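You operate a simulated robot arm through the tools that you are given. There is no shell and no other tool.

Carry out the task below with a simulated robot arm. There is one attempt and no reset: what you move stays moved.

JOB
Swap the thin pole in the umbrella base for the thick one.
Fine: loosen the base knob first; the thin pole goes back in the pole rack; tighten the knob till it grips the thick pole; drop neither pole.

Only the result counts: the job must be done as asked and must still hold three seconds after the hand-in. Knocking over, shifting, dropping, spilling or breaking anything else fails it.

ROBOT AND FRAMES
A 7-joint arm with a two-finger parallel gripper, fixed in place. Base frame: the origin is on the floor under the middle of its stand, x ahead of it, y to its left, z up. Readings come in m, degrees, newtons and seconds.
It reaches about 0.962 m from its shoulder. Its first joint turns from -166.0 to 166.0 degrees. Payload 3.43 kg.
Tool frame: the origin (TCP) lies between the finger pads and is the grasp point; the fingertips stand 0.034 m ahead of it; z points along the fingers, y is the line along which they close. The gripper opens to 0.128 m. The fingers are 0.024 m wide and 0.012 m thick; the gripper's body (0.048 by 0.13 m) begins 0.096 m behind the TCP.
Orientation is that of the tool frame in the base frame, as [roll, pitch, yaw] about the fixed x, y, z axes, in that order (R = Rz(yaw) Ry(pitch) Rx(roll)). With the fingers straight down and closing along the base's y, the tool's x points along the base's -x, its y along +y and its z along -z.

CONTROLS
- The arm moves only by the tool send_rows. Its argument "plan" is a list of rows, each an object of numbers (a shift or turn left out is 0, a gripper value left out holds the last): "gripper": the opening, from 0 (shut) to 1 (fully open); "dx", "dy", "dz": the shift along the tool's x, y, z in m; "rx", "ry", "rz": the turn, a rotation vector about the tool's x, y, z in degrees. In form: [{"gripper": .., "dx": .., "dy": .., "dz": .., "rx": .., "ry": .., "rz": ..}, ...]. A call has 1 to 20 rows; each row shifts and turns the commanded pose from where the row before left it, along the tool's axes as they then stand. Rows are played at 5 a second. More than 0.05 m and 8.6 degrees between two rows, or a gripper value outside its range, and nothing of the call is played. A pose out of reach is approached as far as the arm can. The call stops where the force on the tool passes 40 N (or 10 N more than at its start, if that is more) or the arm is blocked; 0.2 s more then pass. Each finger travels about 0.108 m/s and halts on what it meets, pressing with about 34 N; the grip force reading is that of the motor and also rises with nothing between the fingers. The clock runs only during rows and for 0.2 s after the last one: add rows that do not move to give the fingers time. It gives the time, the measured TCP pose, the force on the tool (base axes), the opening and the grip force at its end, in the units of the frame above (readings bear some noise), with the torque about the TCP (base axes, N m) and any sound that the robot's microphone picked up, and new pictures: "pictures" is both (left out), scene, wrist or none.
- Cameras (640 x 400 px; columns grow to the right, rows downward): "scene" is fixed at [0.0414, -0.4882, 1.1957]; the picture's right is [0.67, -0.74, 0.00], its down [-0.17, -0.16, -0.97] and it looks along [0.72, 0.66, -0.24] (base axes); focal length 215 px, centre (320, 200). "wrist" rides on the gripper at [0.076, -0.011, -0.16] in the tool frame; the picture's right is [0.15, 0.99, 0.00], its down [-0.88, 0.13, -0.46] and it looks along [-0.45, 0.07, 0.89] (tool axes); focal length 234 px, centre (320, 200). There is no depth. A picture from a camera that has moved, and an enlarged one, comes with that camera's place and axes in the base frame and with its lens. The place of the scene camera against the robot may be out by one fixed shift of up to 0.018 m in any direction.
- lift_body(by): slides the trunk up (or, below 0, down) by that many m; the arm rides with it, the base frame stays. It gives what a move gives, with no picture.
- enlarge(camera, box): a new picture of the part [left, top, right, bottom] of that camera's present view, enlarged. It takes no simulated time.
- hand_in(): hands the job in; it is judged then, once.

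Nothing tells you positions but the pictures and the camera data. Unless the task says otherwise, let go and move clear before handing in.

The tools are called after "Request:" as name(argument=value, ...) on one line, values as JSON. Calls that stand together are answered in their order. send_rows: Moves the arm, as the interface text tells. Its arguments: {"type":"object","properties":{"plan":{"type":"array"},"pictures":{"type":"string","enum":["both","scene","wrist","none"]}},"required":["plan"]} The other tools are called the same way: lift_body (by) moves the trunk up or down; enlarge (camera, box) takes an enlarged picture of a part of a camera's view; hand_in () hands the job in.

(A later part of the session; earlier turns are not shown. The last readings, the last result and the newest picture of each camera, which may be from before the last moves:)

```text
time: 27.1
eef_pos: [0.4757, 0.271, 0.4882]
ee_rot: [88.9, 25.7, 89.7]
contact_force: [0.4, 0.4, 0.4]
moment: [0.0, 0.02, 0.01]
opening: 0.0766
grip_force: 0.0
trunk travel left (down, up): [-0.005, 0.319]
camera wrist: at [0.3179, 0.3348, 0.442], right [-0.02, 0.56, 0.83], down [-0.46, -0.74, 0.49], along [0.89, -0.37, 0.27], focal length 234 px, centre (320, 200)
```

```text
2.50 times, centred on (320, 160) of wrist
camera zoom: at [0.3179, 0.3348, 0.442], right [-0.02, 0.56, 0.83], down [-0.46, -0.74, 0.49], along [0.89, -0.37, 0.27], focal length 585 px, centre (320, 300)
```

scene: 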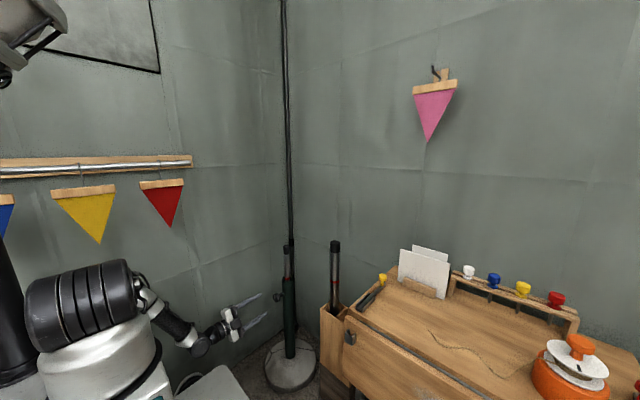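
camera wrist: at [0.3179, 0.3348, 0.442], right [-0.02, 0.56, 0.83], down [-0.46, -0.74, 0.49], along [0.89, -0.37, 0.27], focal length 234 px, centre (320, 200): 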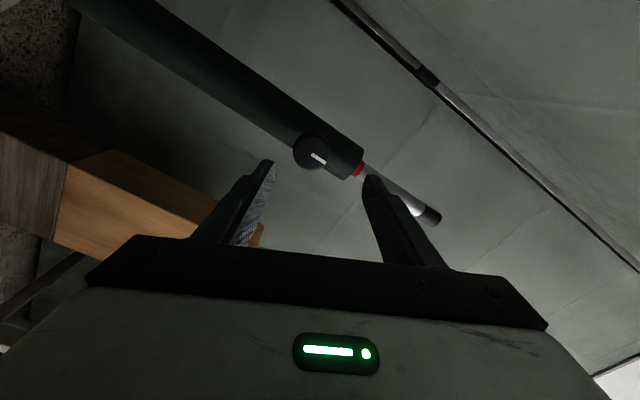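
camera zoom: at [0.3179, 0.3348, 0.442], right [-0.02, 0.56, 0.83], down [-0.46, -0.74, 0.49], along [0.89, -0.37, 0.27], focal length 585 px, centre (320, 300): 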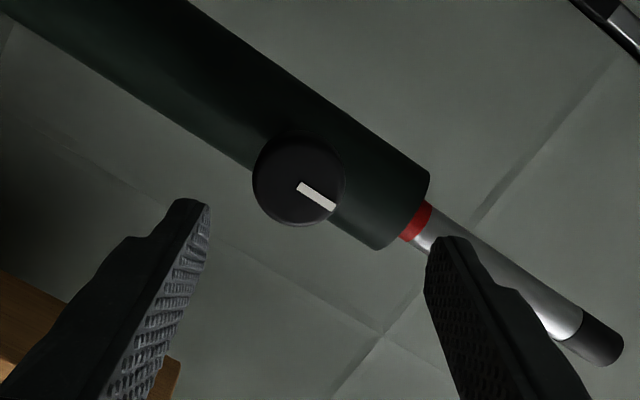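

The knob's mark has gone from pointing left to pointing straight up, so it turned 270° to its stop. I'll unwind the wrist in the clear.

Request:
send_rows(plan=[{"rz": 8.2}, {"rz": 8.2}, {"rz": 8.2}, {"rz": 8.2}, {"rz": 8.2}, {"rz": 8.2}, {"rz": 8.2}, {"rz": 8.2}, {"rz": 8.2}, {"rz": 8.2}, {"rz": 8.2}, {"rz": 8.2}, {"rz": 8.2}, {"rz": 8.2}, {"rz": 8.2}, {"rz": 8.2}, {"rz": 8.2}, {"rz": 8.2}], pictures="scene")

```text
time: 30.9
eef_pos: [0.475, 0.2723, 0.4871]
ee_rot: [-88.4, -58.0, -91.2]
contact_force: [0.8, 0.7, 0.5]
moment: [-0.01, -0.04, 0.0]
opening: 0.077
grip_force: 0.0
trunk travel left (down, up): [-0.005, 0.319]
```

scene: 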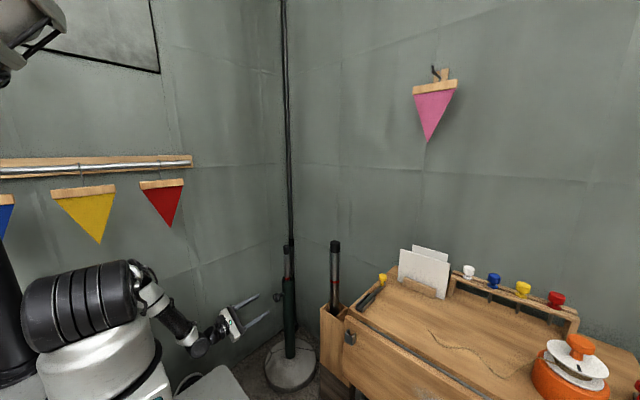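

Request:
send_rows(plan=[{"rz": 8.2}, {"rz": 8.2}, {"rz": 8.2}, {"rz": 8.2}, {"rz": 8.2}, {"rz": 8.2}, {"rz": 8.2}, {"rz": 8.2}, {"rz": 8.2}, {"rz": 8.2}, {"rz": 8.2}, {"rz": 8.2}, {"rz": 8.2}, {"rz": 8.2}, {"rz": 8.2}, {"rz": 8.2}, {"rz": 8.2}, {"rz": 8.2}], pictures="both")

```text
time: 34.7
eef_pos: [0.4748, 0.2683, 0.4885]
ee_rot: [-28.9, 89.2, -29.0]
contact_force: [-0.5, 0.3, -0.7]
moment: [0.0, -0.05, -0.11]
opening: 0.0765
grip_force: 0.0
trunk travel left (down, up): [-0.005, 0.319]
camera wrist: at [0.3172, 0.2576, 0.4095], right [0.0, 0.99, -0.15], down [-0.47, 0.14, 0.87], along [0.88, 0.07, 0.46], focal length 234 px, centre (320, 200)
```

scene: 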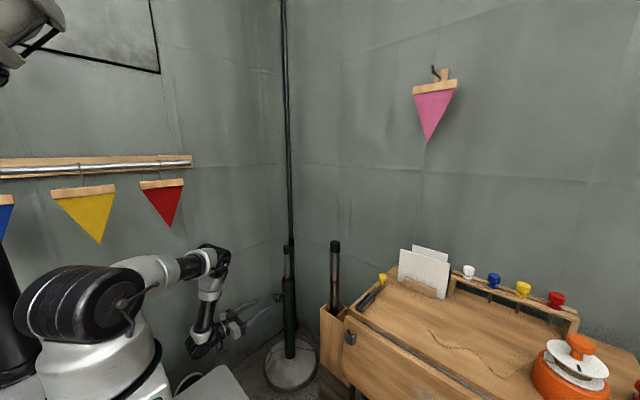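
wrist: 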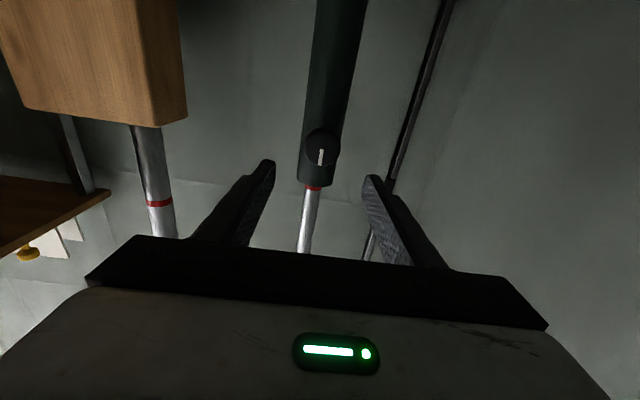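

The knob is loose and the wrist is unwound. I'll raise the trunk 0.15 m for a good working height over the poles, then bring the hand up and point the fingers down.

Request:
lift_body(by=0.15)

Request:
send_rows(plan=[{"dx": -0.045, "dz": -0.01}, {"dx": -0.045}, {"dx": -0.045}, {"dx": -0.045}, {"dx": -0.045}, {"dx": -0.045}, {"ry": 8.5}, {"ry": 8.5}, {"ry": 8.5}, {"ry": 8.5}, {"ry": 8.5}, {"ry": 8.5}, {"ry": 8.5}, {"ry": 8.5}, {"ry": 8.5}, {"ry": 8.5}, {"ry": 4.2}], pictures="both")

```text
time: 35.4
eef_pos: [0.4734, 0.2713, 0.5139]
ee_rot: [-59.8, 89.0, -59.6]
contact_force: [1.7, 0.3, 1.0]
moment: [-0.03, 0.05, 0.05]
opening: 0.0769
grip_force: 0.0
trunk travel left (down, up): [-0.039, 0.286]
stopped: the force on the tool passed its limit at 48 N (the readings are from after the stop); the commanded pose is now the measured one
```

```text
time: 39.0
eef_pos: [0.4609, 0.2749, 0.7855]
ee_rot: [-179.2, 1.2, 179.9]
contact_force: [0.1, 0.7, 0.7]
moment: [-0.01, -0.02, -0.01]
opening: 0.0768
grip_force: 0.1
trunk travel left (down, up): [-0.039, 0.286]
camera wrist: at [0.3835, 0.2655, 0.9423], right [-0.15, 0.99, -0.01], down [0.87, 0.14, 0.47], along [0.47, 0.06, -0.88], focal length 234 px, centre (320, 200)
```

scene: 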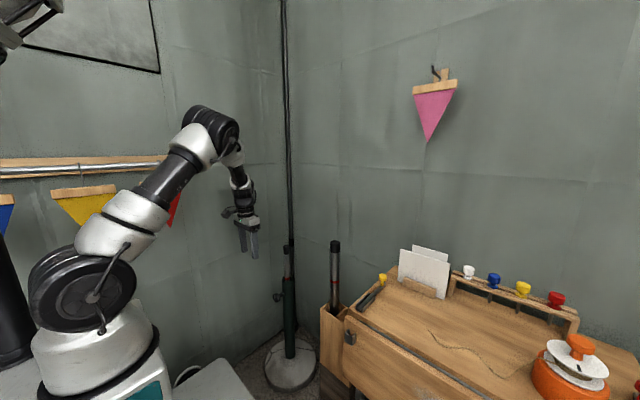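
wrist: 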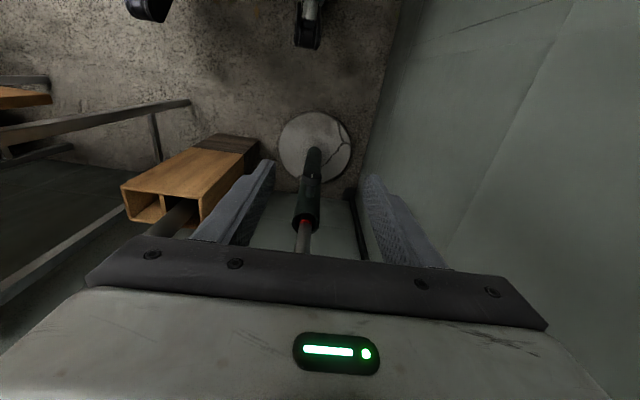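

The lift stopped early. At that low pose the wrist was probably bearing on the robot's own front deck, which rides with the trunk. The hand is now clear with the fingers down, so I'll raise the trunk further.

Request:
lift_body(by=0.11)

Request:
enlarge(camera="scene", box=[180, 200, 380, 400])

```text
time: 40.5
eef_pos: [0.4613, 0.2741, 0.8947]
ee_rot: [-179.3, 1.2, -180.0]
contact_force: [0.5, 1.1, 0.2]
moment: [0.02, 0.0, 0.01]
opening: 0.0767
grip_force: 0.0
trunk travel left (down, up): [-0.149, 0.176]
```

```text
2.00 times, centred on (280, 300) of scene
camera zoom: at [0.0414, -0.4882, 1.1957], right [0.67, -0.74, 0.0], down [-0.17, -0.16, -0.97], along [0.72, 0.66, -0.24], focal length 430 px, centre (400, 0)
```

zoom: 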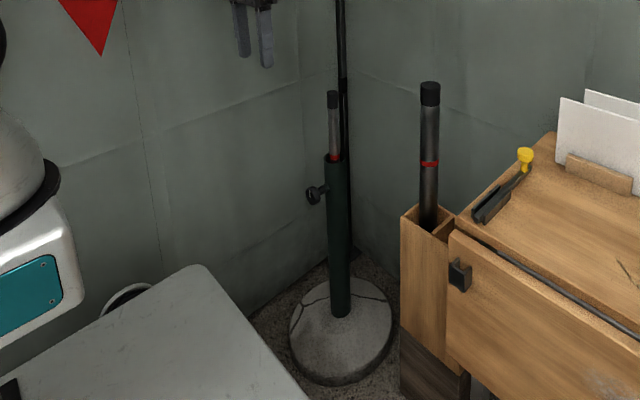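

Everything is in place and the base hasn't moved. I'll straighten the small tilt and move over the thin pole, staying above its top.

Request:
send_rows(plan=[{"rx": -0.7, "ry": 1.2}, {"dx": -0.045, "dy": -0.001}, {"dx": -0.045, "dy": -0.001}, {"dx": -0.045, "dy": -0.001}, {"dx": -0.045, "dy": -0.001}, {}], pictures="both")

Request:
enlarge(camera="wrist", box=[240, 80, 400, 220])

```text
time: 41.9
eef_pos: [0.6417, 0.2702, 0.8965]
ee_rot: [-180.0, -0.1, -179.9]
contact_force: [-0.4, -0.9, -0.7]
moment: [-0.02, -0.03, 0.01]
opening: 0.0769
grip_force: 0.0
trunk travel left (down, up): [-0.149, 0.176]
camera wrist: at [0.5678, 0.2596, 1.0546], right [-0.15, 0.99, 0.0], down [0.88, 0.13, 0.45], along [0.45, 0.07, -0.89], focal length 234 px, centre (320, 200)
```

scene: 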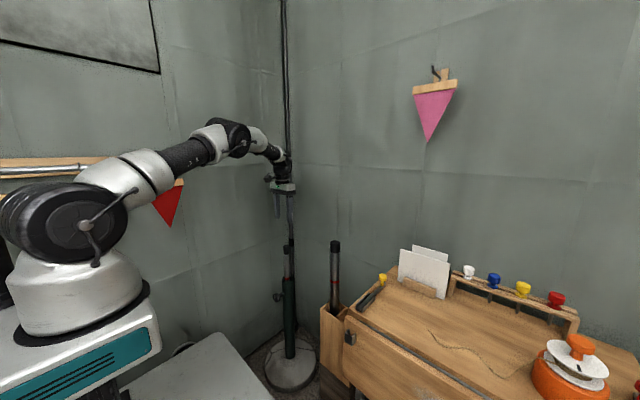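
wrist: 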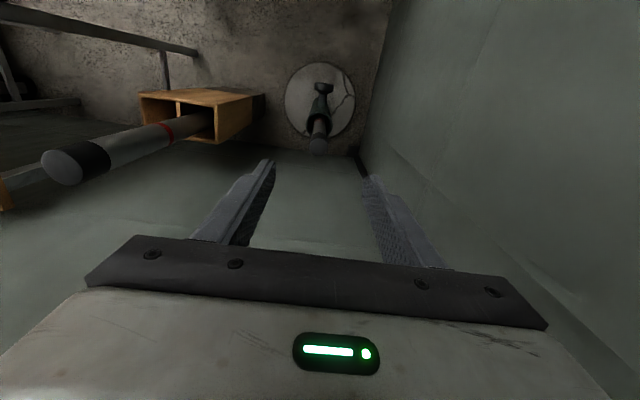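

```text
2.86 times, centred on (320, 150) of wrist
camera zoom: at [0.5678, 0.2596, 1.0546], right [-0.15, 0.99, 0.0], down [0.88, 0.13, 0.45], along [0.45, 0.07, -0.89], focal length 669 px, centre (320, 343)
```

zoom: 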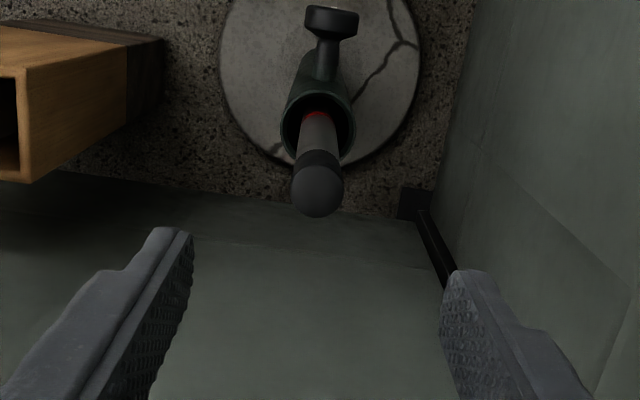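

The pole's top centre is about 8 mm further in +x than the hand's axis. I'll correct that and come down to just above it for a second check.

Request:
send_rows(plan=[{"dx": -0.008}, {"dz": 0.04}, {"dz": 0.04}, {"dz": 0.03}, {}], pictures="wrist")

Request:
enlarge(camera="wrist", box=[240, 80, 400, 220])

Request:
enlarge(camera="scene", box=[250, 180, 330, 310])

```text
time: 43.0
eef_pos: [0.6504, 0.2714, 0.7836]
ee_rot: [-180.0, 0.0, 180.0]
contact_force: [0.1, -1.2, 0.4]
moment: [0.01, 0.01, -0.02]
opening: 0.0767
grip_force: 0.1
trunk travel left (down, up): [-0.149, 0.176]
camera wrist: at [0.5752, 0.2602, 0.9423], right [-0.15, 0.99, 0.0], down [0.88, 0.13, 0.46], along [0.45, 0.07, -0.89], focal length 234 px, centre (320, 200)
```

wrist: 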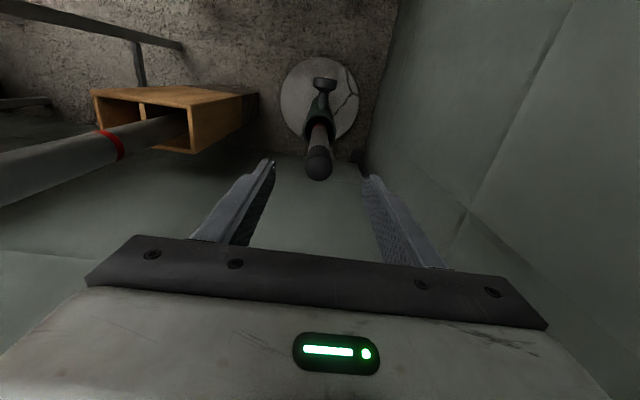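

```text
2.86 times, centred on (320, 150) of wrist
camera zoom: at [0.5752, 0.2602, 0.9423], right [-0.15, 0.99, 0.0], down [0.88, 0.13, 0.46], along [0.45, 0.07, -0.89], focal length 669 px, centre (320, 343)
```

zoom: 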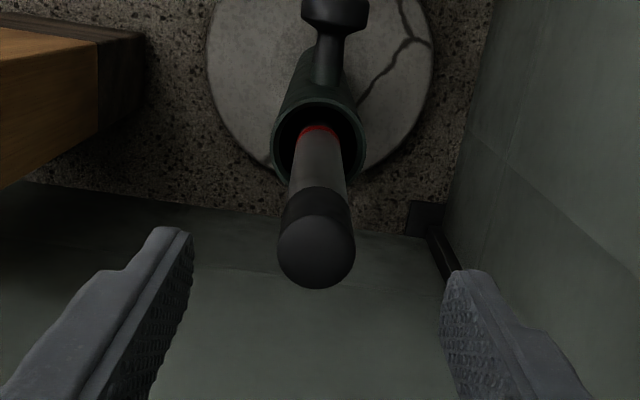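

```text
3.08 times, centred on (290, 245) of scene
camera zoom: at [0.0414, -0.4882, 1.1957], right [0.67, -0.74, 0.0], down [-0.17, -0.16, -0.97], along [0.72, 0.66, -0.24], focal length 662 px, centre (412, 62)
```

zoom: 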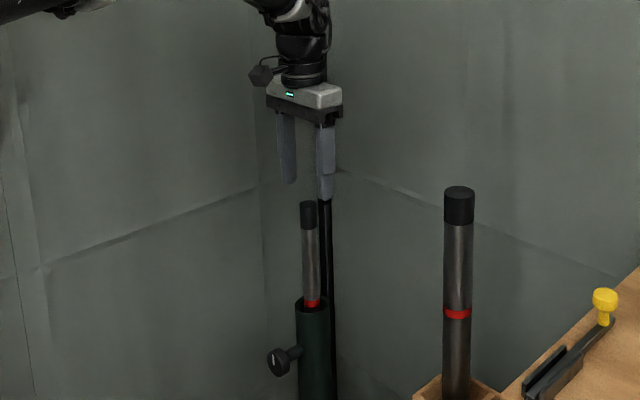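

The pole top is at about (0.651, 0.271, 0.725), within 1 mm of the hand's axis. I'll descend so the pads are on the metal part of the pole, then close gently and check.

Request:
send_rows(plan=[{"dz": 0.035}, {"dz": 0.035}, {"dz": 0.03}, {"dz": 0.025}, {}, {"gripper": 0.25}, {}, {"gripper": 0.0}, {}, {}, {}], pictures="both")

Request:
enlarge(camera="scene", box=[250, 200, 330, 310])

Request:
enlarge(camera="wrist", box=[220, 80, 420, 260])

```text
time: 45.5
eef_pos: [0.6514, 0.2706, 0.6592]
ee_rot: [-180.0, 0.0, 180.0]
contact_force: [-0.1, -1.2, -0.2]
moment: [0.3, -0.03, -0.02]
opening: 0.0255
grip_force: 33.9
trunk travel left (down, up): [-0.149, 0.176]
camera wrist: at [0.5763, 0.2602, 0.8188], right [-0.15, 0.99, 0.0], down [0.88, 0.13, 0.46], along [0.45, 0.07, -0.89], focal length 234 px, centre (320, 200)
```

scene: 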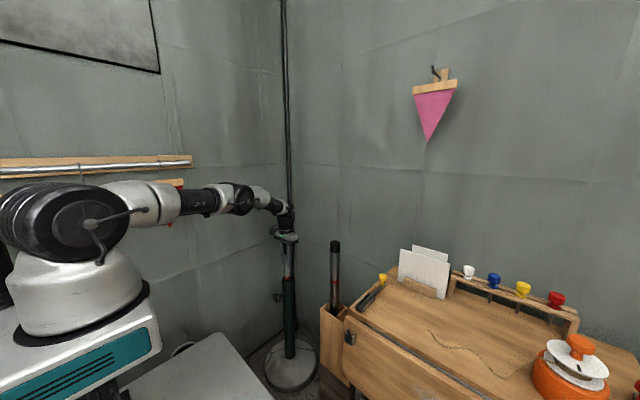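
wrist: 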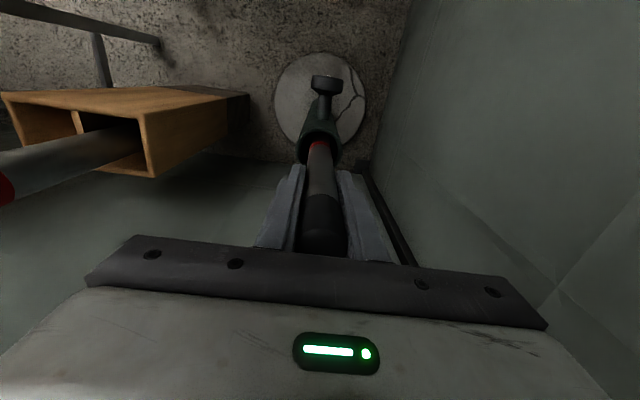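

```text
3.64 times, centred on (290, 255) of scene
camera zoom: at [0.0414, -0.4882, 1.1957], right [0.67, -0.74, 0.0], down [-0.17, -0.16, -0.97], along [0.72, 0.66, -0.24], focal length 783 px, centre (429, 0)
```

zoom: 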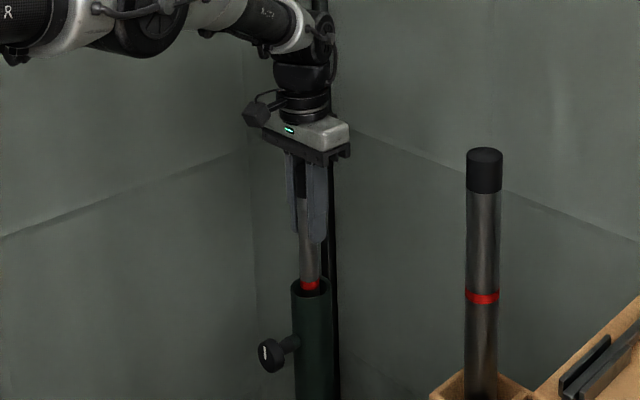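

```text
2.22 times, centred on (320, 170) of wrist
camera zoom: at [0.5763, 0.2602, 0.8188], right [-0.15, 0.99, 0.0], down [0.88, 0.13, 0.46], along [0.45, 0.07, -0.89], focal length 520 px, centre (320, 267)
```

zoom: 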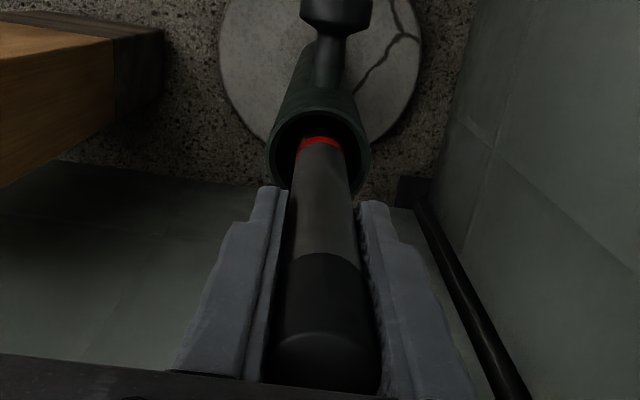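

The thin pole is gripped at 25.5 mm with almost no side force. I'll start with a slow 2 cm lift to confirm it slides freely.

Request:
send_rows(plan=[{"dz": -0.005}, {"dz": -0.005}, {"dz": -0.005}, {"dz": -0.005}, {}], pictures="both")

Request:
enlarge(camera="scene", box=[250, 200, 330, 310])

```text
time: 46.6
eef_pos: [0.6505, 0.2694, 0.6803]
ee_rot: [-179.9, -0.1, -180.0]
contact_force: [0.2, -0.5, -2.1]
moment: [0.15, 0.01, -0.02]
opening: 0.0252
grip_force: 33.8
trunk travel left (down, up): [-0.149, 0.176]
camera wrist: at [0.5754, 0.2585, 0.8388], right [-0.15, 0.99, 0.0], down [0.88, 0.13, 0.46], along [0.45, 0.07, -0.89], focal length 234 px, centre (320, 200)
```

scene: 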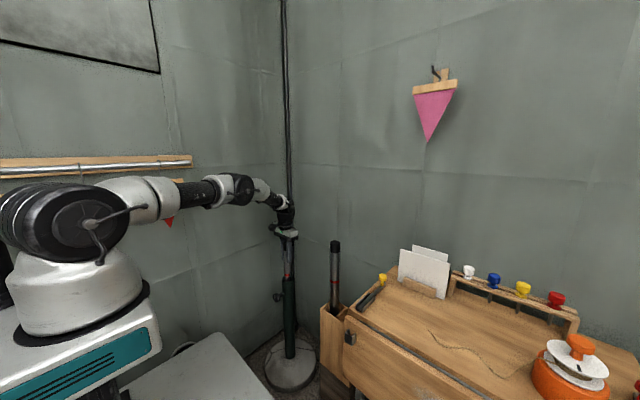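
wrist: 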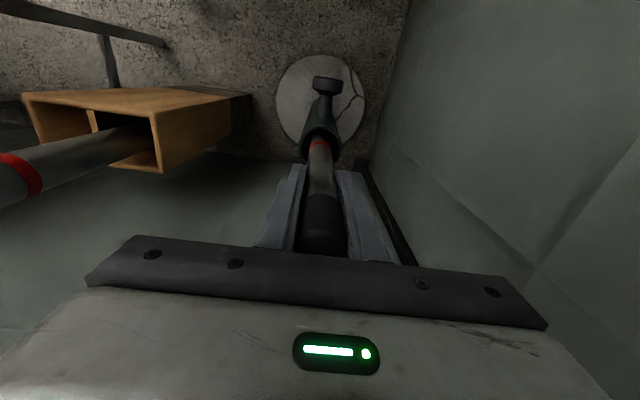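

```text
3.64 times, centred on (290, 255) of scene
camera zoom: at [0.0414, -0.4882, 1.1957], right [0.67, -0.74, 0.0], down [-0.17, -0.16, -0.97], along [0.72, 0.66, -0.24], focal length 783 px, centre (429, 0)
```

zoom: 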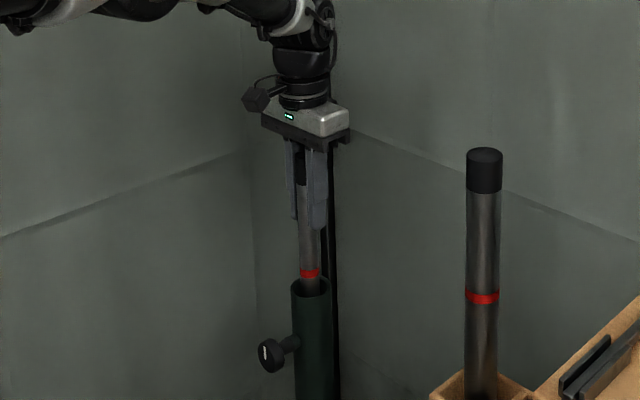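

The red band has risen out of the tube with only about 2 N of pull, so the pole slides freely. I'll keep lifting and look for its lower end.

Request:
send_rows(plan=[{"dz": -0.025}, {"dz": -0.03}, {"dz": -0.03}, {"dz": -0.03}, {"dz": -0.03}, {"dz": -0.025}, {}], pictures="both")

Request:
enlarge(camera="scene", box=[240, 160, 340, 310])

```text
time: 48.2
eef_pos: [0.649, 0.2708, 0.8519]
ee_rot: [180.0, 0.1, -180.0]
contact_force: [-0.3, -0.2, -1.3]
moment: [-0.25, -0.02, 0.0]
opening: 0.0253
grip_force: 34.2
trunk travel left (down, up): [-0.149, 0.176]
camera wrist: at [0.5747, 0.2596, 1.0109], right [-0.15, 0.99, 0.0], down [0.88, 0.13, 0.46], along [0.45, 0.07, -0.89], focal length 234 px, centre (320, 200)
```

scene: 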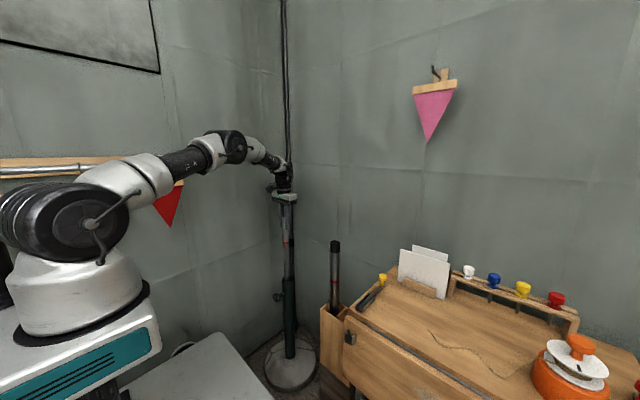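
wrist: 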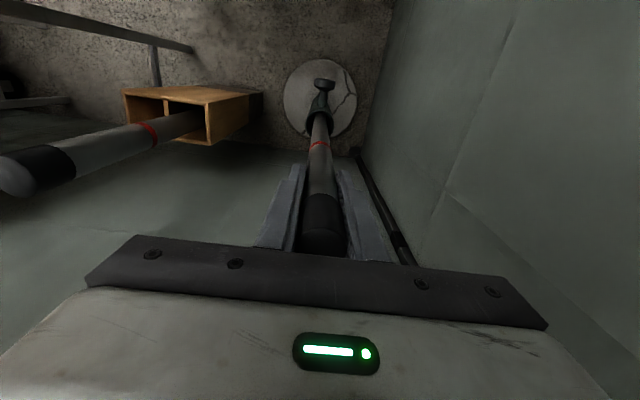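

```text
2.67 times, centred on (290, 235) of scene
camera zoom: at [0.0414, -0.4882, 1.1957], right [0.67, -0.74, 0.0], down [-0.17, -0.16, -0.97], along [0.72, 0.66, -0.24], focal length 574 px, centre (400, 107)
```

zoom: 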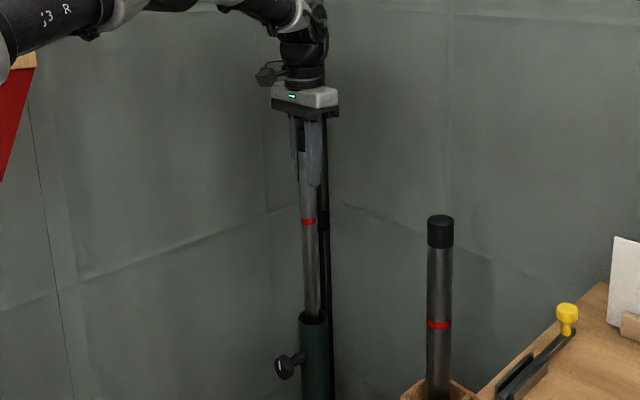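

Request:
send_rows(plan=[{"dz": -0.025}, {"dz": -0.025}, {"dz": -0.025}, {"dz": -0.025}, {}], pictures="both")

Request:
enlarge(camera="scene", box=[240, 160, 340, 310])

```text
time: 49.5
eef_pos: [0.6496, 0.2698, 0.9494]
ee_rot: [-179.9, 0.0, -180.0]
contact_force: [0.7, 0.4, -2.1]
moment: [0.22, 0.02, 0.01]
opening: 0.0254
grip_force: 33.9
trunk travel left (down, up): [-0.149, 0.176]
camera wrist: at [0.5749, 0.2597, 1.1086], right [-0.15, 0.99, 0.0], down [0.88, 0.13, 0.46], along [0.45, 0.07, -0.89], focal length 234 px, centre (320, 200)
```

scene: 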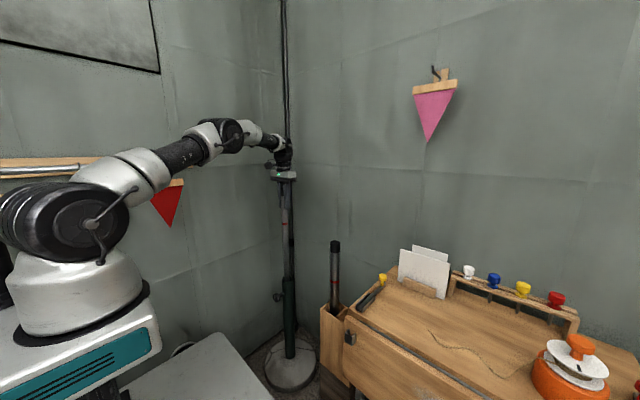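
wrist: 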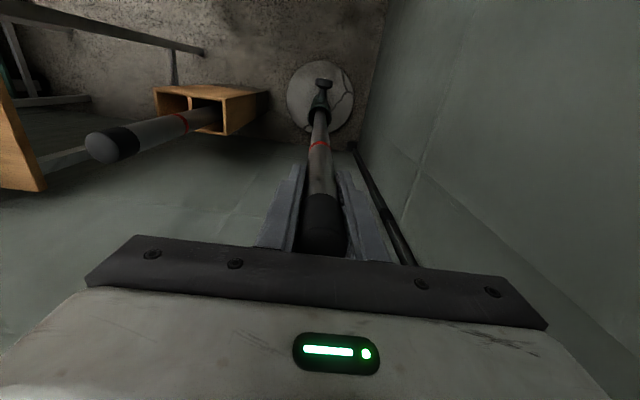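

```text
2.67 times, centred on (290, 235) of scene
camera zoom: at [0.0414, -0.4882, 1.1957], right [0.67, -0.74, 0.0], down [-0.17, -0.16, -0.97], along [0.72, 0.66, -0.24], focal length 574 px, centre (400, 107)
```

zoom: 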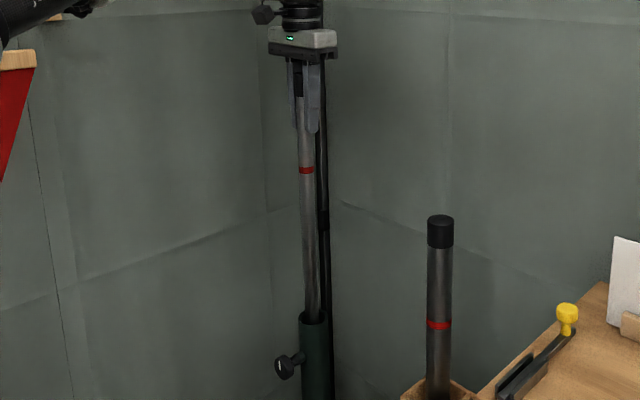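

Request:
send_rows(plan=[{"dz": -0.02}, {"dz": -0.025}, {"dz": -0.025}, {"dz": -0.025}, {}], pictures="both")

Request:
enlarge(camera="scene", box=[240, 160, 340, 310])

Request:
enlarge(camera="wrist", box=[250, 60, 390, 180])

```text
time: 50.6
eef_pos: [0.6469, 0.2682, 1.0446]
ee_rot: [-180.0, 0.0, -180.0]
contact_force: [-0.2, 0.4, -2.0]
moment: [0.17, -0.02, -0.03]
opening: 0.0253
grip_force: 34.0
out of reach, approached as far as the arm can: row 4
trunk travel left (down, up): [-0.149, 0.176]
camera wrist: at [0.5715, 0.2568, 1.2032], right [-0.15, 0.99, 0.0], down [0.88, 0.13, 0.46], along [0.45, 0.07, -0.89], focal length 234 px, centre (320, 200)
```

scene: 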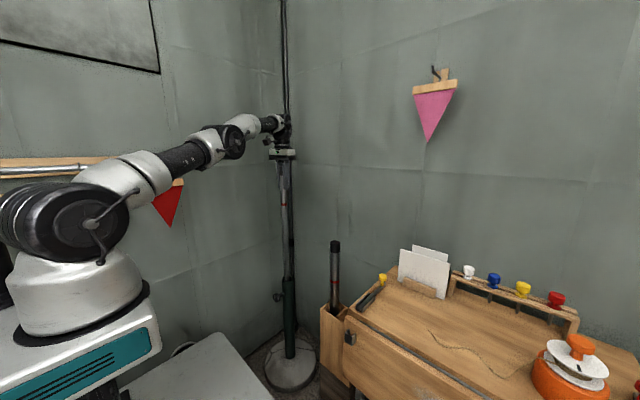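
wrist: 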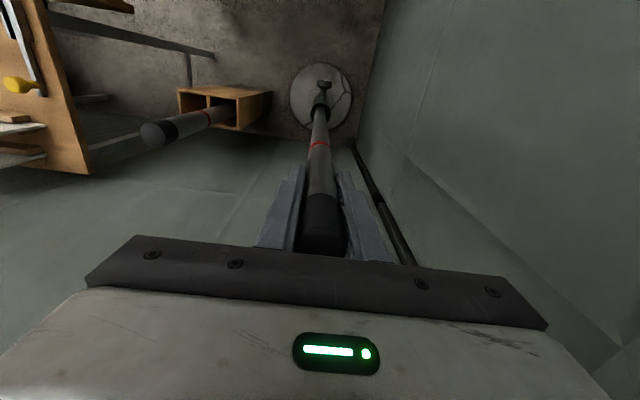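

```text
2.67 times, centred on (290, 235) of scene
camera zoom: at [0.0414, -0.4882, 1.1957], right [0.67, -0.74, 0.0], down [-0.17, -0.16, -0.97], along [0.72, 0.66, -0.24], focal length 574 px, centre (400, 107)
```

zoom: 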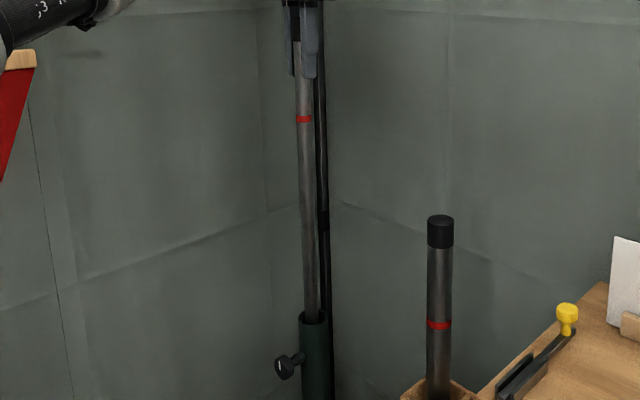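

```text
3.33 times, centred on (320, 120) of wrist
camera zoom: at [0.5715, 0.2568, 1.2032], right [-0.15, 0.99, 0.0], down [0.88, 0.13, 0.46], along [0.45, 0.07, -0.89], focal length 781 px, centre (320, 467)
```

zoom: 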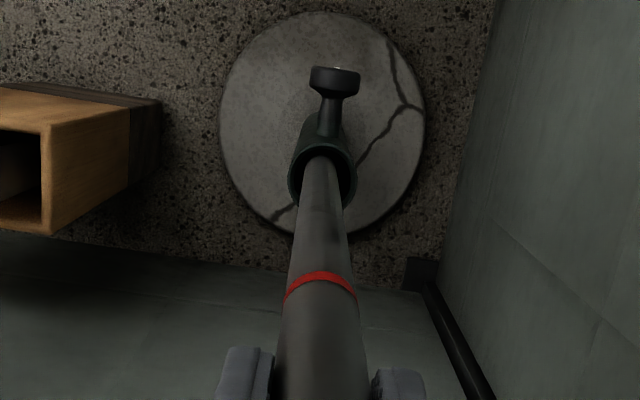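

The arm is at its reach limit here with the pole still in the tube after 0.385 m. I'll finish the lift by raising the trunk, which is a straight vertical move.

Request:
lift_body(by=0.05)

Request:
enlarge(camera="scene", box=[240, 160, 340, 310])

Request:
enlarge(camera="wrist", box=[270, 60, 370, 130])

```text
time: 51.6
eef_pos: [0.6458, 0.2693, 1.0941]
ee_rot: [-179.9, -0.1, 179.9]
contact_force: [0.2, 0.1, -2.9]
moment: [0.18, 0.0, 0.01]
opening: 0.0253
grip_force: 33.7
trunk travel left (down, up): [-0.199, 0.126]
```

```text
2.67 times, centred on (290, 235) of scene
camera zoom: at [0.0414, -0.4882, 1.1957], right [0.67, -0.74, 0.0], down [-0.17, -0.16, -0.97], along [0.72, 0.66, -0.24], focal length 574 px, centre (400, 107)
```

zoom: 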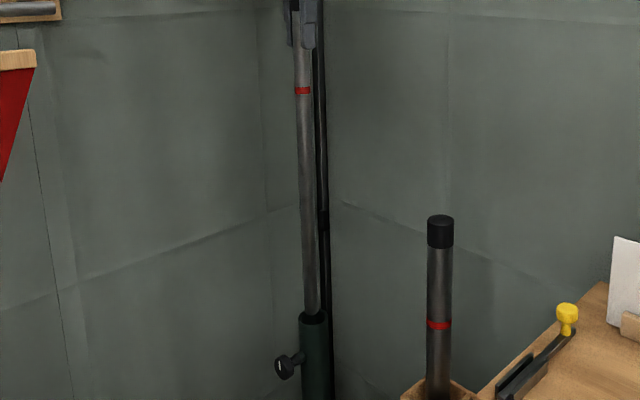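

```text
5.71 times, centred on (320, 95) of wrist
camera zoom: at [0.5718, 0.257, 1.2528], right [-0.15, 0.99, 0.0], down [0.88, 0.13, 0.46], along [0.45, 0.07, -0.89], focal length 1338 px, centre (320, 800)
```

zoom: 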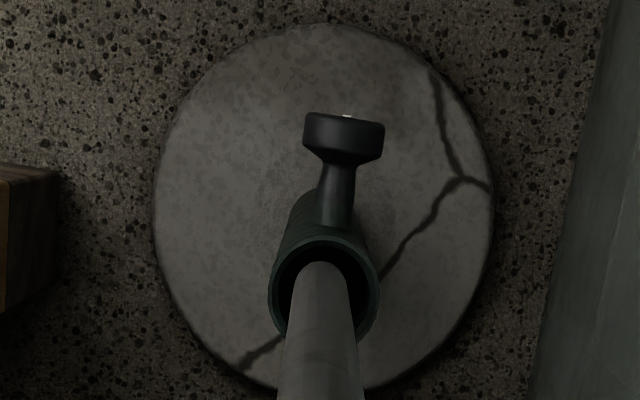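

Request:
lift_body(by=0.04)

Request:
enlarge(camera="scene", box=[260, 220, 330, 300])

Request:
enlarge(camera="wrist", box=[270, 60, 370, 130])

```text
time: 52.4
eef_pos: [0.6467, 0.2679, 1.1342]
ee_rot: [180.0, -0.1, -180.0]
contact_force: [-0.3, 0.0, -2.7]
moment: [0.21, 0.0, -0.02]
opening: 0.0257
grip_force: 34.0
trunk travel left (down, up): [-0.239, 0.086]
```

```text
5.00 times, centred on (295, 260) of scene
camera zoom: at [0.0414, -0.4882, 1.1957], right [0.67, -0.74, 0.0], down [-0.17, -0.16, -0.97], along [0.72, 0.66, -0.24], focal length 1076 px, centre (445, -100)
```

zoom: 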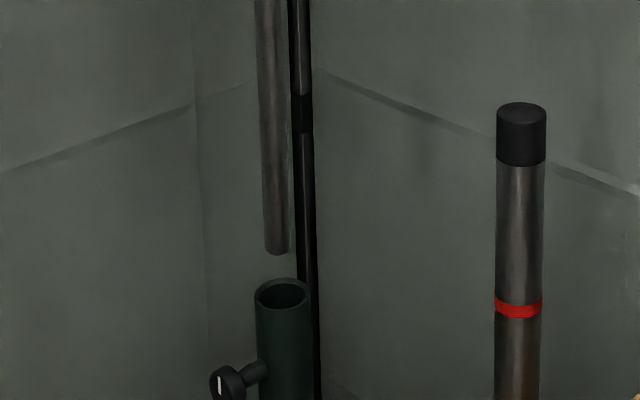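

```text
5.71 times, centred on (320, 95) of wrist
camera zoom: at [0.5718, 0.257, 1.2928], right [-0.15, 0.99, 0.0], down [0.88, 0.13, 0.46], along [0.45, 0.07, -0.89], focal length 1338 px, centre (320, 800)
```

zoom: 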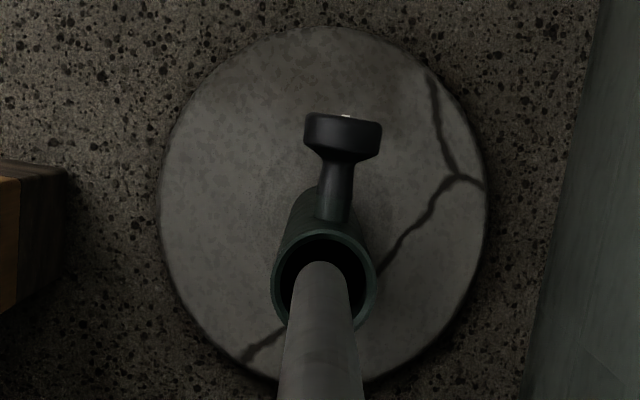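

The thin pole is fully out: its bottom is about 4 cm above the tube rim, and the pole is about 0.60 m long. I'll carry it round the robot side of the standing thick pole, backing away in −x first and then across in −y.

Request:
send_rows(plan=[{"dx": 0.03}, {"dx": 0.04}, {"dx": 0.04}, {"dx": 0.04}, {"dx": 0.03}, {"dy": -0.03}, {"dy": -0.04}, {"dy": -0.04}, {"dy": -0.04}, {"dy": -0.04}, {"dy": -0.04}, {"dy": -0.04}, {"dy": -0.04}, {"dy": -0.03}, {}], pictures="both")

Request:
enlarge(camera="wrist", box=[120, 40, 480, 260])

```text
time: 55.6
eef_pos: [0.4662, -0.0713, 1.1361]
ee_rot: [179.9, 0.0, 180.0]
contact_force: [0.2, 0.5, -2.2]
moment: [0.23, 0.02, 0.04]
opening: 0.0255
grip_force: 34.0
trunk travel left (down, up): [-0.239, 0.086]
camera wrist: at [0.3918, -0.083, 1.2946], right [-0.15, 0.99, 0.0], down [0.88, 0.13, 0.46], along [0.45, 0.07, -0.89], focal length 234 px, centre (320, 200)
```

scene: 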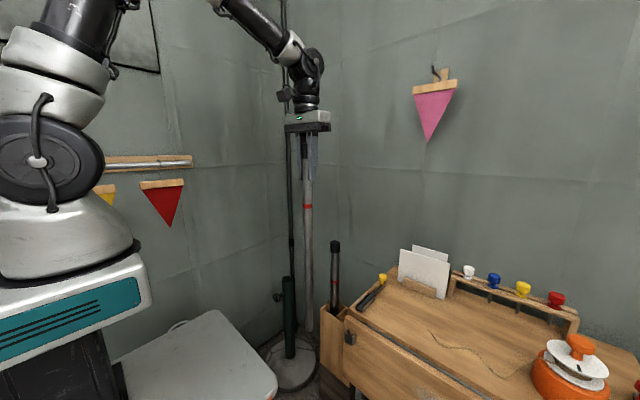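
wrist: 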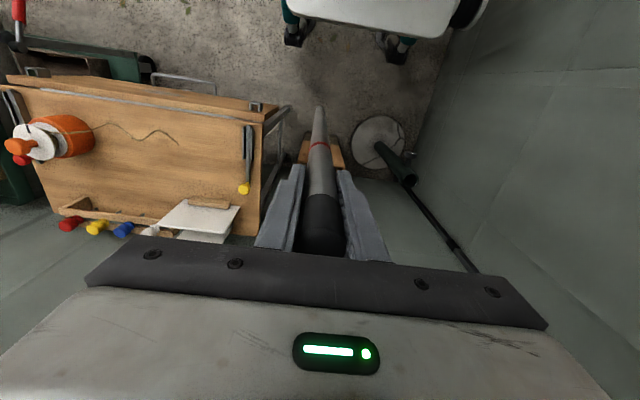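

```text
1.78 times, centred on (300, 150) of wrist
camera zoom: at [0.3918, -0.083, 1.2946], right [-0.15, 0.99, 0.0], down [0.88, 0.13, 0.46], along [0.45, 0.07, -0.89], focal length 416 px, centre (356, 289)
```

zoom: 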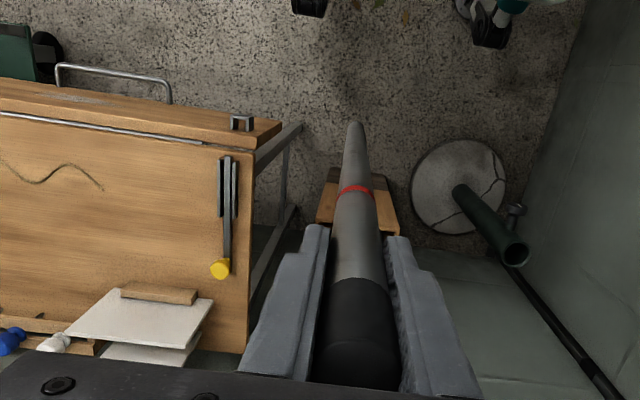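

The pole hangs plumb and everything is clear. I'll turn the hand −90° about the pole so the gripper's wide side won't reach over the thick pole, then look at the rack.

Request:
send_rows(plan=[{"rz": -8.5}, {"rz": -8.5}, {"rz": -8.5}, {"rz": -8.5}, {"rz": -8.5}, {"rz": -8.5}, {"rz": -8.5}, {"rz": -8.5}, {"rz": -8.5}, {"rz": -8.5}, {"rz": -5}, {}], pictures="both")

Request:
enlarge(camera="wrist", box=[120, 40, 480, 260])

```text
time: 58.2
eef_pos: [0.4662, -0.0719, 1.1332]
ee_rot: [180.0, 0.0, -89.9]
contact_force: [-0.2, 1.1, -2.0]
moment: [-0.02, -0.28, -0.03]
opening: 0.0253
grip_force: 34.2
trunk travel left (down, up): [-0.239, 0.086]
camera wrist: at [0.4785, -0.1477, 1.2935], right [-0.99, -0.15, 0.0], down [-0.13, 0.88, 0.46], along [-0.07, 0.45, -0.89], focal length 234 px, centre (320, 200)
```

scene: 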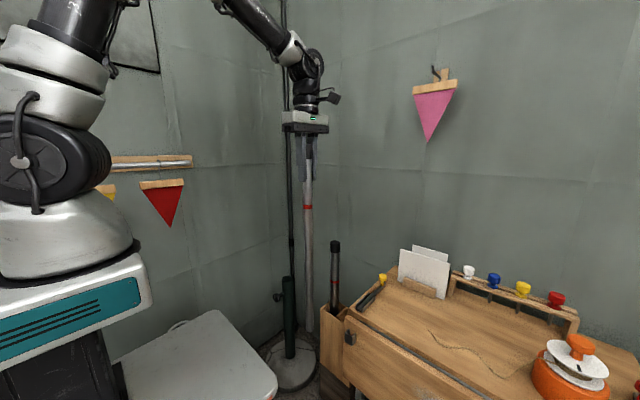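
wrist: 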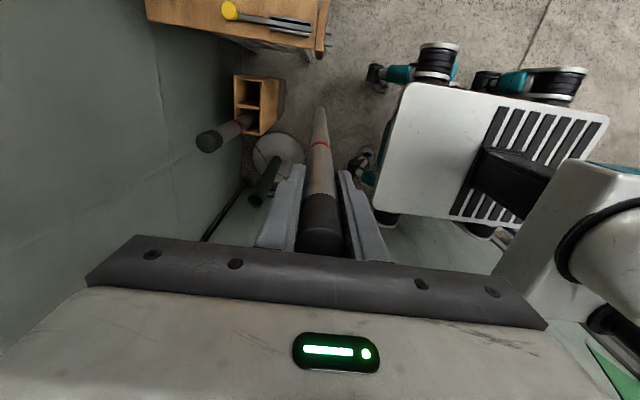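

```text
1.78 times, centred on (300, 150) of wrist
camera zoom: at [0.4785, -0.1477, 1.2935], right [-0.99, -0.15, 0.0], down [-0.13, 0.88, 0.46], along [-0.07, 0.45, -0.89], focal length 416 px, centre (356, 289)
```

zoom: 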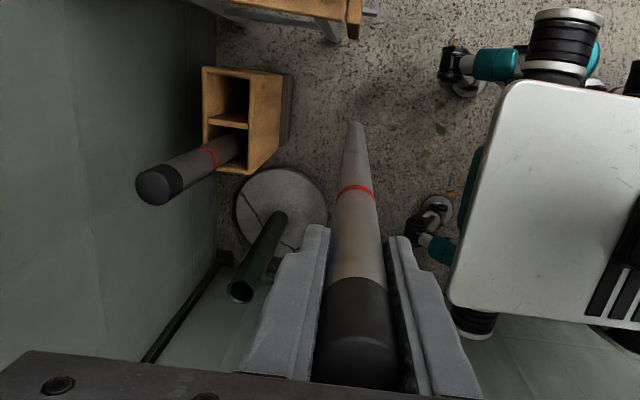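

I have a good view of the rack now, with the empty cell on the desk side. I'll enlarge it to place the cell accurately.

Request:
enlarge(camera="wrist", box=[180, 60, 300, 160])

Request:
enlarge(camera="wrist", box=[225, 65, 285, 115])

```text
4.00 times, centred on (240, 110) of wrist
camera zoom: at [0.4785, -0.1477, 1.2935], right [-0.99, -0.15, 0.0], down [-0.13, 0.88, 0.46], along [-0.07, 0.45, -0.89], focal length 937 px, centre (640, 560)
```

zoom: 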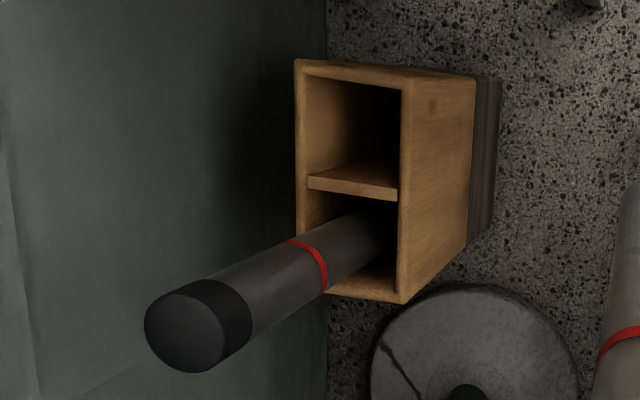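

```text
8.00 times, centred on (255, 90) of wrist
camera zoom: at [0.4785, -0.1477, 1.2935], right [-0.99, -0.15, 0.0], down [-0.13, 0.88, 0.46], along [-0.07, 0.45, -0.89], focal length 1873 px, centre (840, 1080)
```

zoom: 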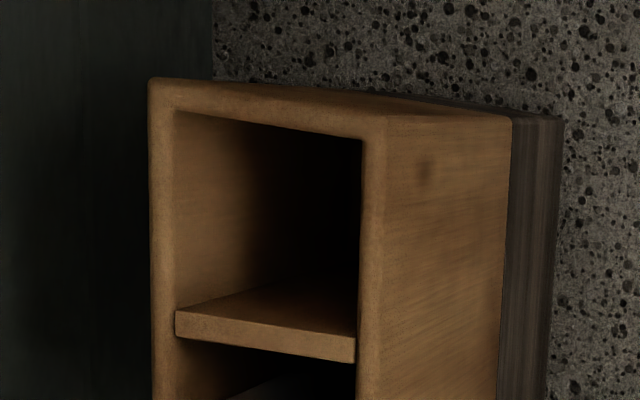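

The empty cell's centre is at about (0.691, −0.077), roughly 7 cm square with its rim near z = 0.50. I'll move the pole over it, keeping its bottom at about 0.60 m.

Request:
send_rows(plan=[{"dy": -0.03, "dx": 0.003}, {"dy": -0.04, "dx": 0.002}, {"dy": -0.04}, {"dy": -0.04}, {"dy": -0.04}, {"dy": -0.035}, {}, {}], pictures="both")

Request:
enlarge(camera="wrist", box=[260, 70, 380, 160])

Request:
enlarge(camera="scene", box=[290, 220, 390, 340])

```text
time: 60.0
eef_pos: [0.6909, -0.078, 1.1344]
ee_rot: [179.9, 0.0, -90.1]
contact_force: [0.0, 0.8, -2.5]
moment: [-0.01, 0.06, 0.0]
opening: 0.0255
grip_force: 34.4
trunk travel left (down, up): [-0.239, 0.086]
camera wrist: at [0.7035, -0.1543, 1.2934], right [-0.99, -0.15, 0.0], down [-0.13, 0.88, 0.46], along [-0.07, 0.45, -0.89], focal length 234 px, centre (320, 200)
```

scene: 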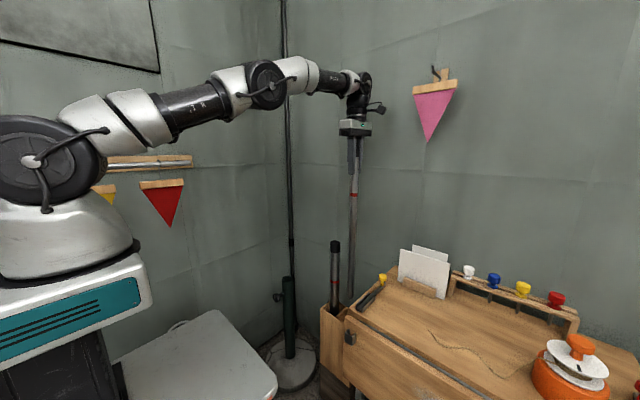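
wrist: 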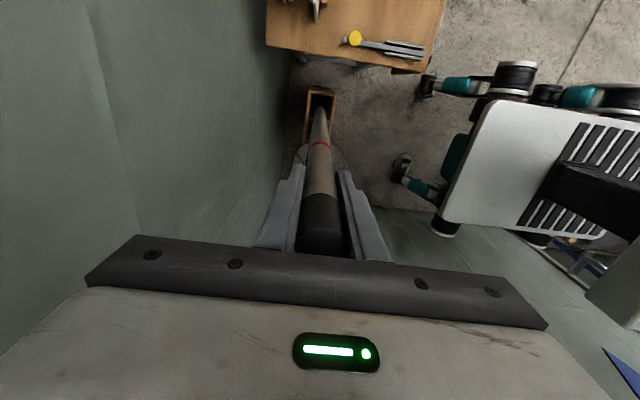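

```text
4.44 times, centred on (320, 115) of wrist
camera zoom: at [0.7035, -0.1543, 1.2934], right [-0.99, -0.15, 0.0], down [-0.13, 0.88, 0.46], along [-0.07, 0.45, -0.89], focal length 1041 px, centre (320, 578)
```

zoom: 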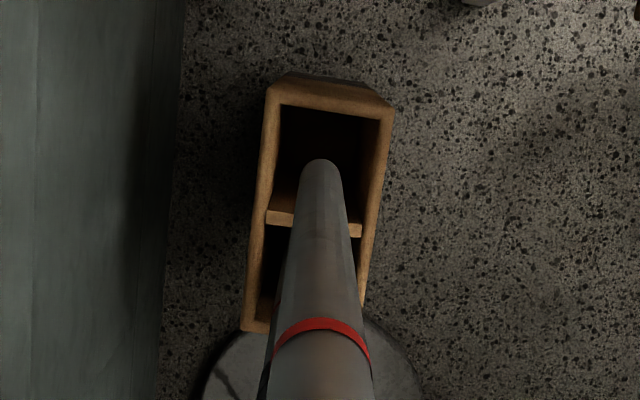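

```text
3.33 times, centred on (340, 280) of scene
camera zoom: at [0.0414, -0.4882, 1.1957], right [0.67, -0.74, 0.0], down [-0.17, -0.16, -0.97], along [0.72, 0.66, -0.24], focal length 718 px, centre (253, -67)
```

zoom: 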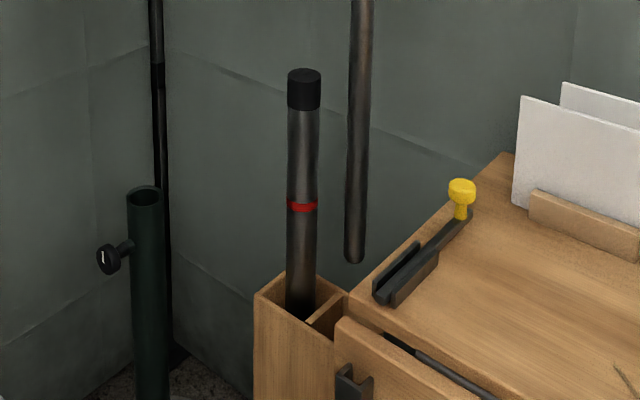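

The pole's axis lines up with the centre of the empty cell. I'll lower it in stages, starting with its bottom just inside the cell.

Request:
send_rows(plan=[{"dz": 0.025}, {"dz": 0.03}, {"dz": 0.03}, {"dz": 0.03}, {"dz": 0.025}, {}, {}], pictures="both")

Request:
enlarge(camera="wrist", box=[260, 70, 380, 160])

Request:
enlarge(camera="scene", box=[290, 220, 390, 340])

```text
time: 61.6
eef_pos: [0.6915, -0.0765, 0.9934]
ee_rot: [-180.0, 0.1, -90.1]
contact_force: [-0.3, 0.3, -3.0]
moment: [-0.02, -0.22, 0.01]
opening: 0.0253
grip_force: 33.9
trunk travel left (down, up): [-0.239, 0.086]
camera wrist: at [0.7037, -0.1524, 1.1521], right [-0.99, -0.15, 0.0], down [-0.13, 0.88, 0.46], along [-0.07, 0.45, -0.89], focal length 234 px, centre (320, 200)
```

scene: 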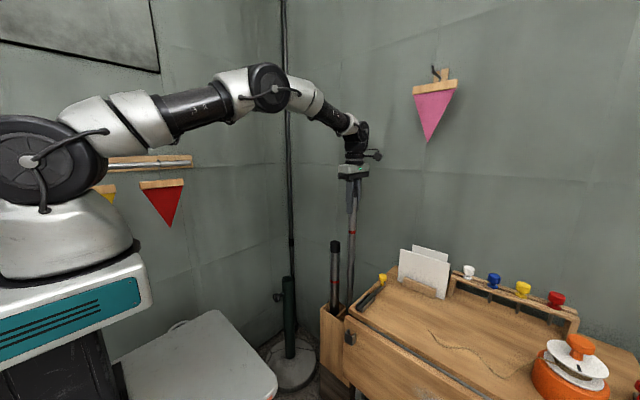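
wrist: 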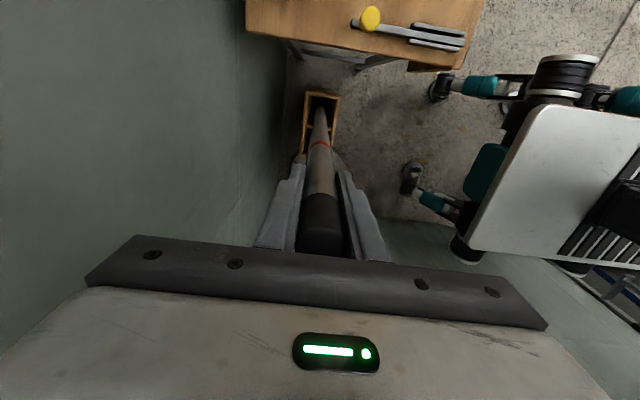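

```text
4.44 times, centred on (320, 115) of wrist
camera zoom: at [0.7037, -0.1524, 1.1521], right [-0.99, -0.15, 0.0], down [-0.13, 0.88, 0.46], along [-0.07, 0.45, -0.89], focal length 1041 px, centre (320, 578)
```

zoom: 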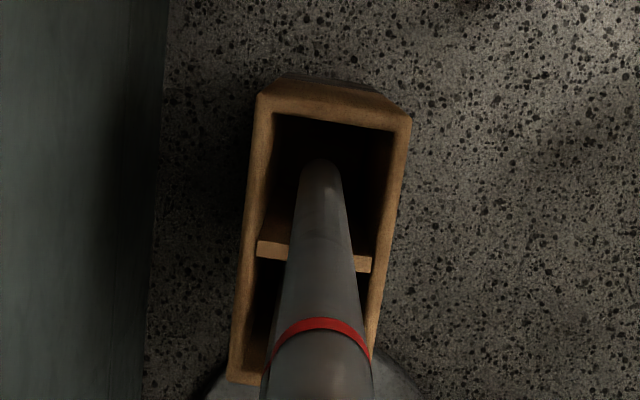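

```text
3.33 times, centred on (340, 280) of scene
camera zoom: at [0.0414, -0.4882, 1.1957], right [0.67, -0.74, 0.0], down [-0.17, -0.16, -0.97], along [0.72, 0.66, -0.24], focal length 718 px, centre (253, -67)
```

zoom: 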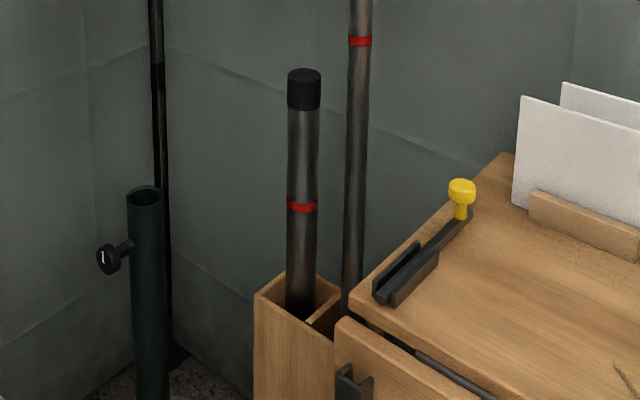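

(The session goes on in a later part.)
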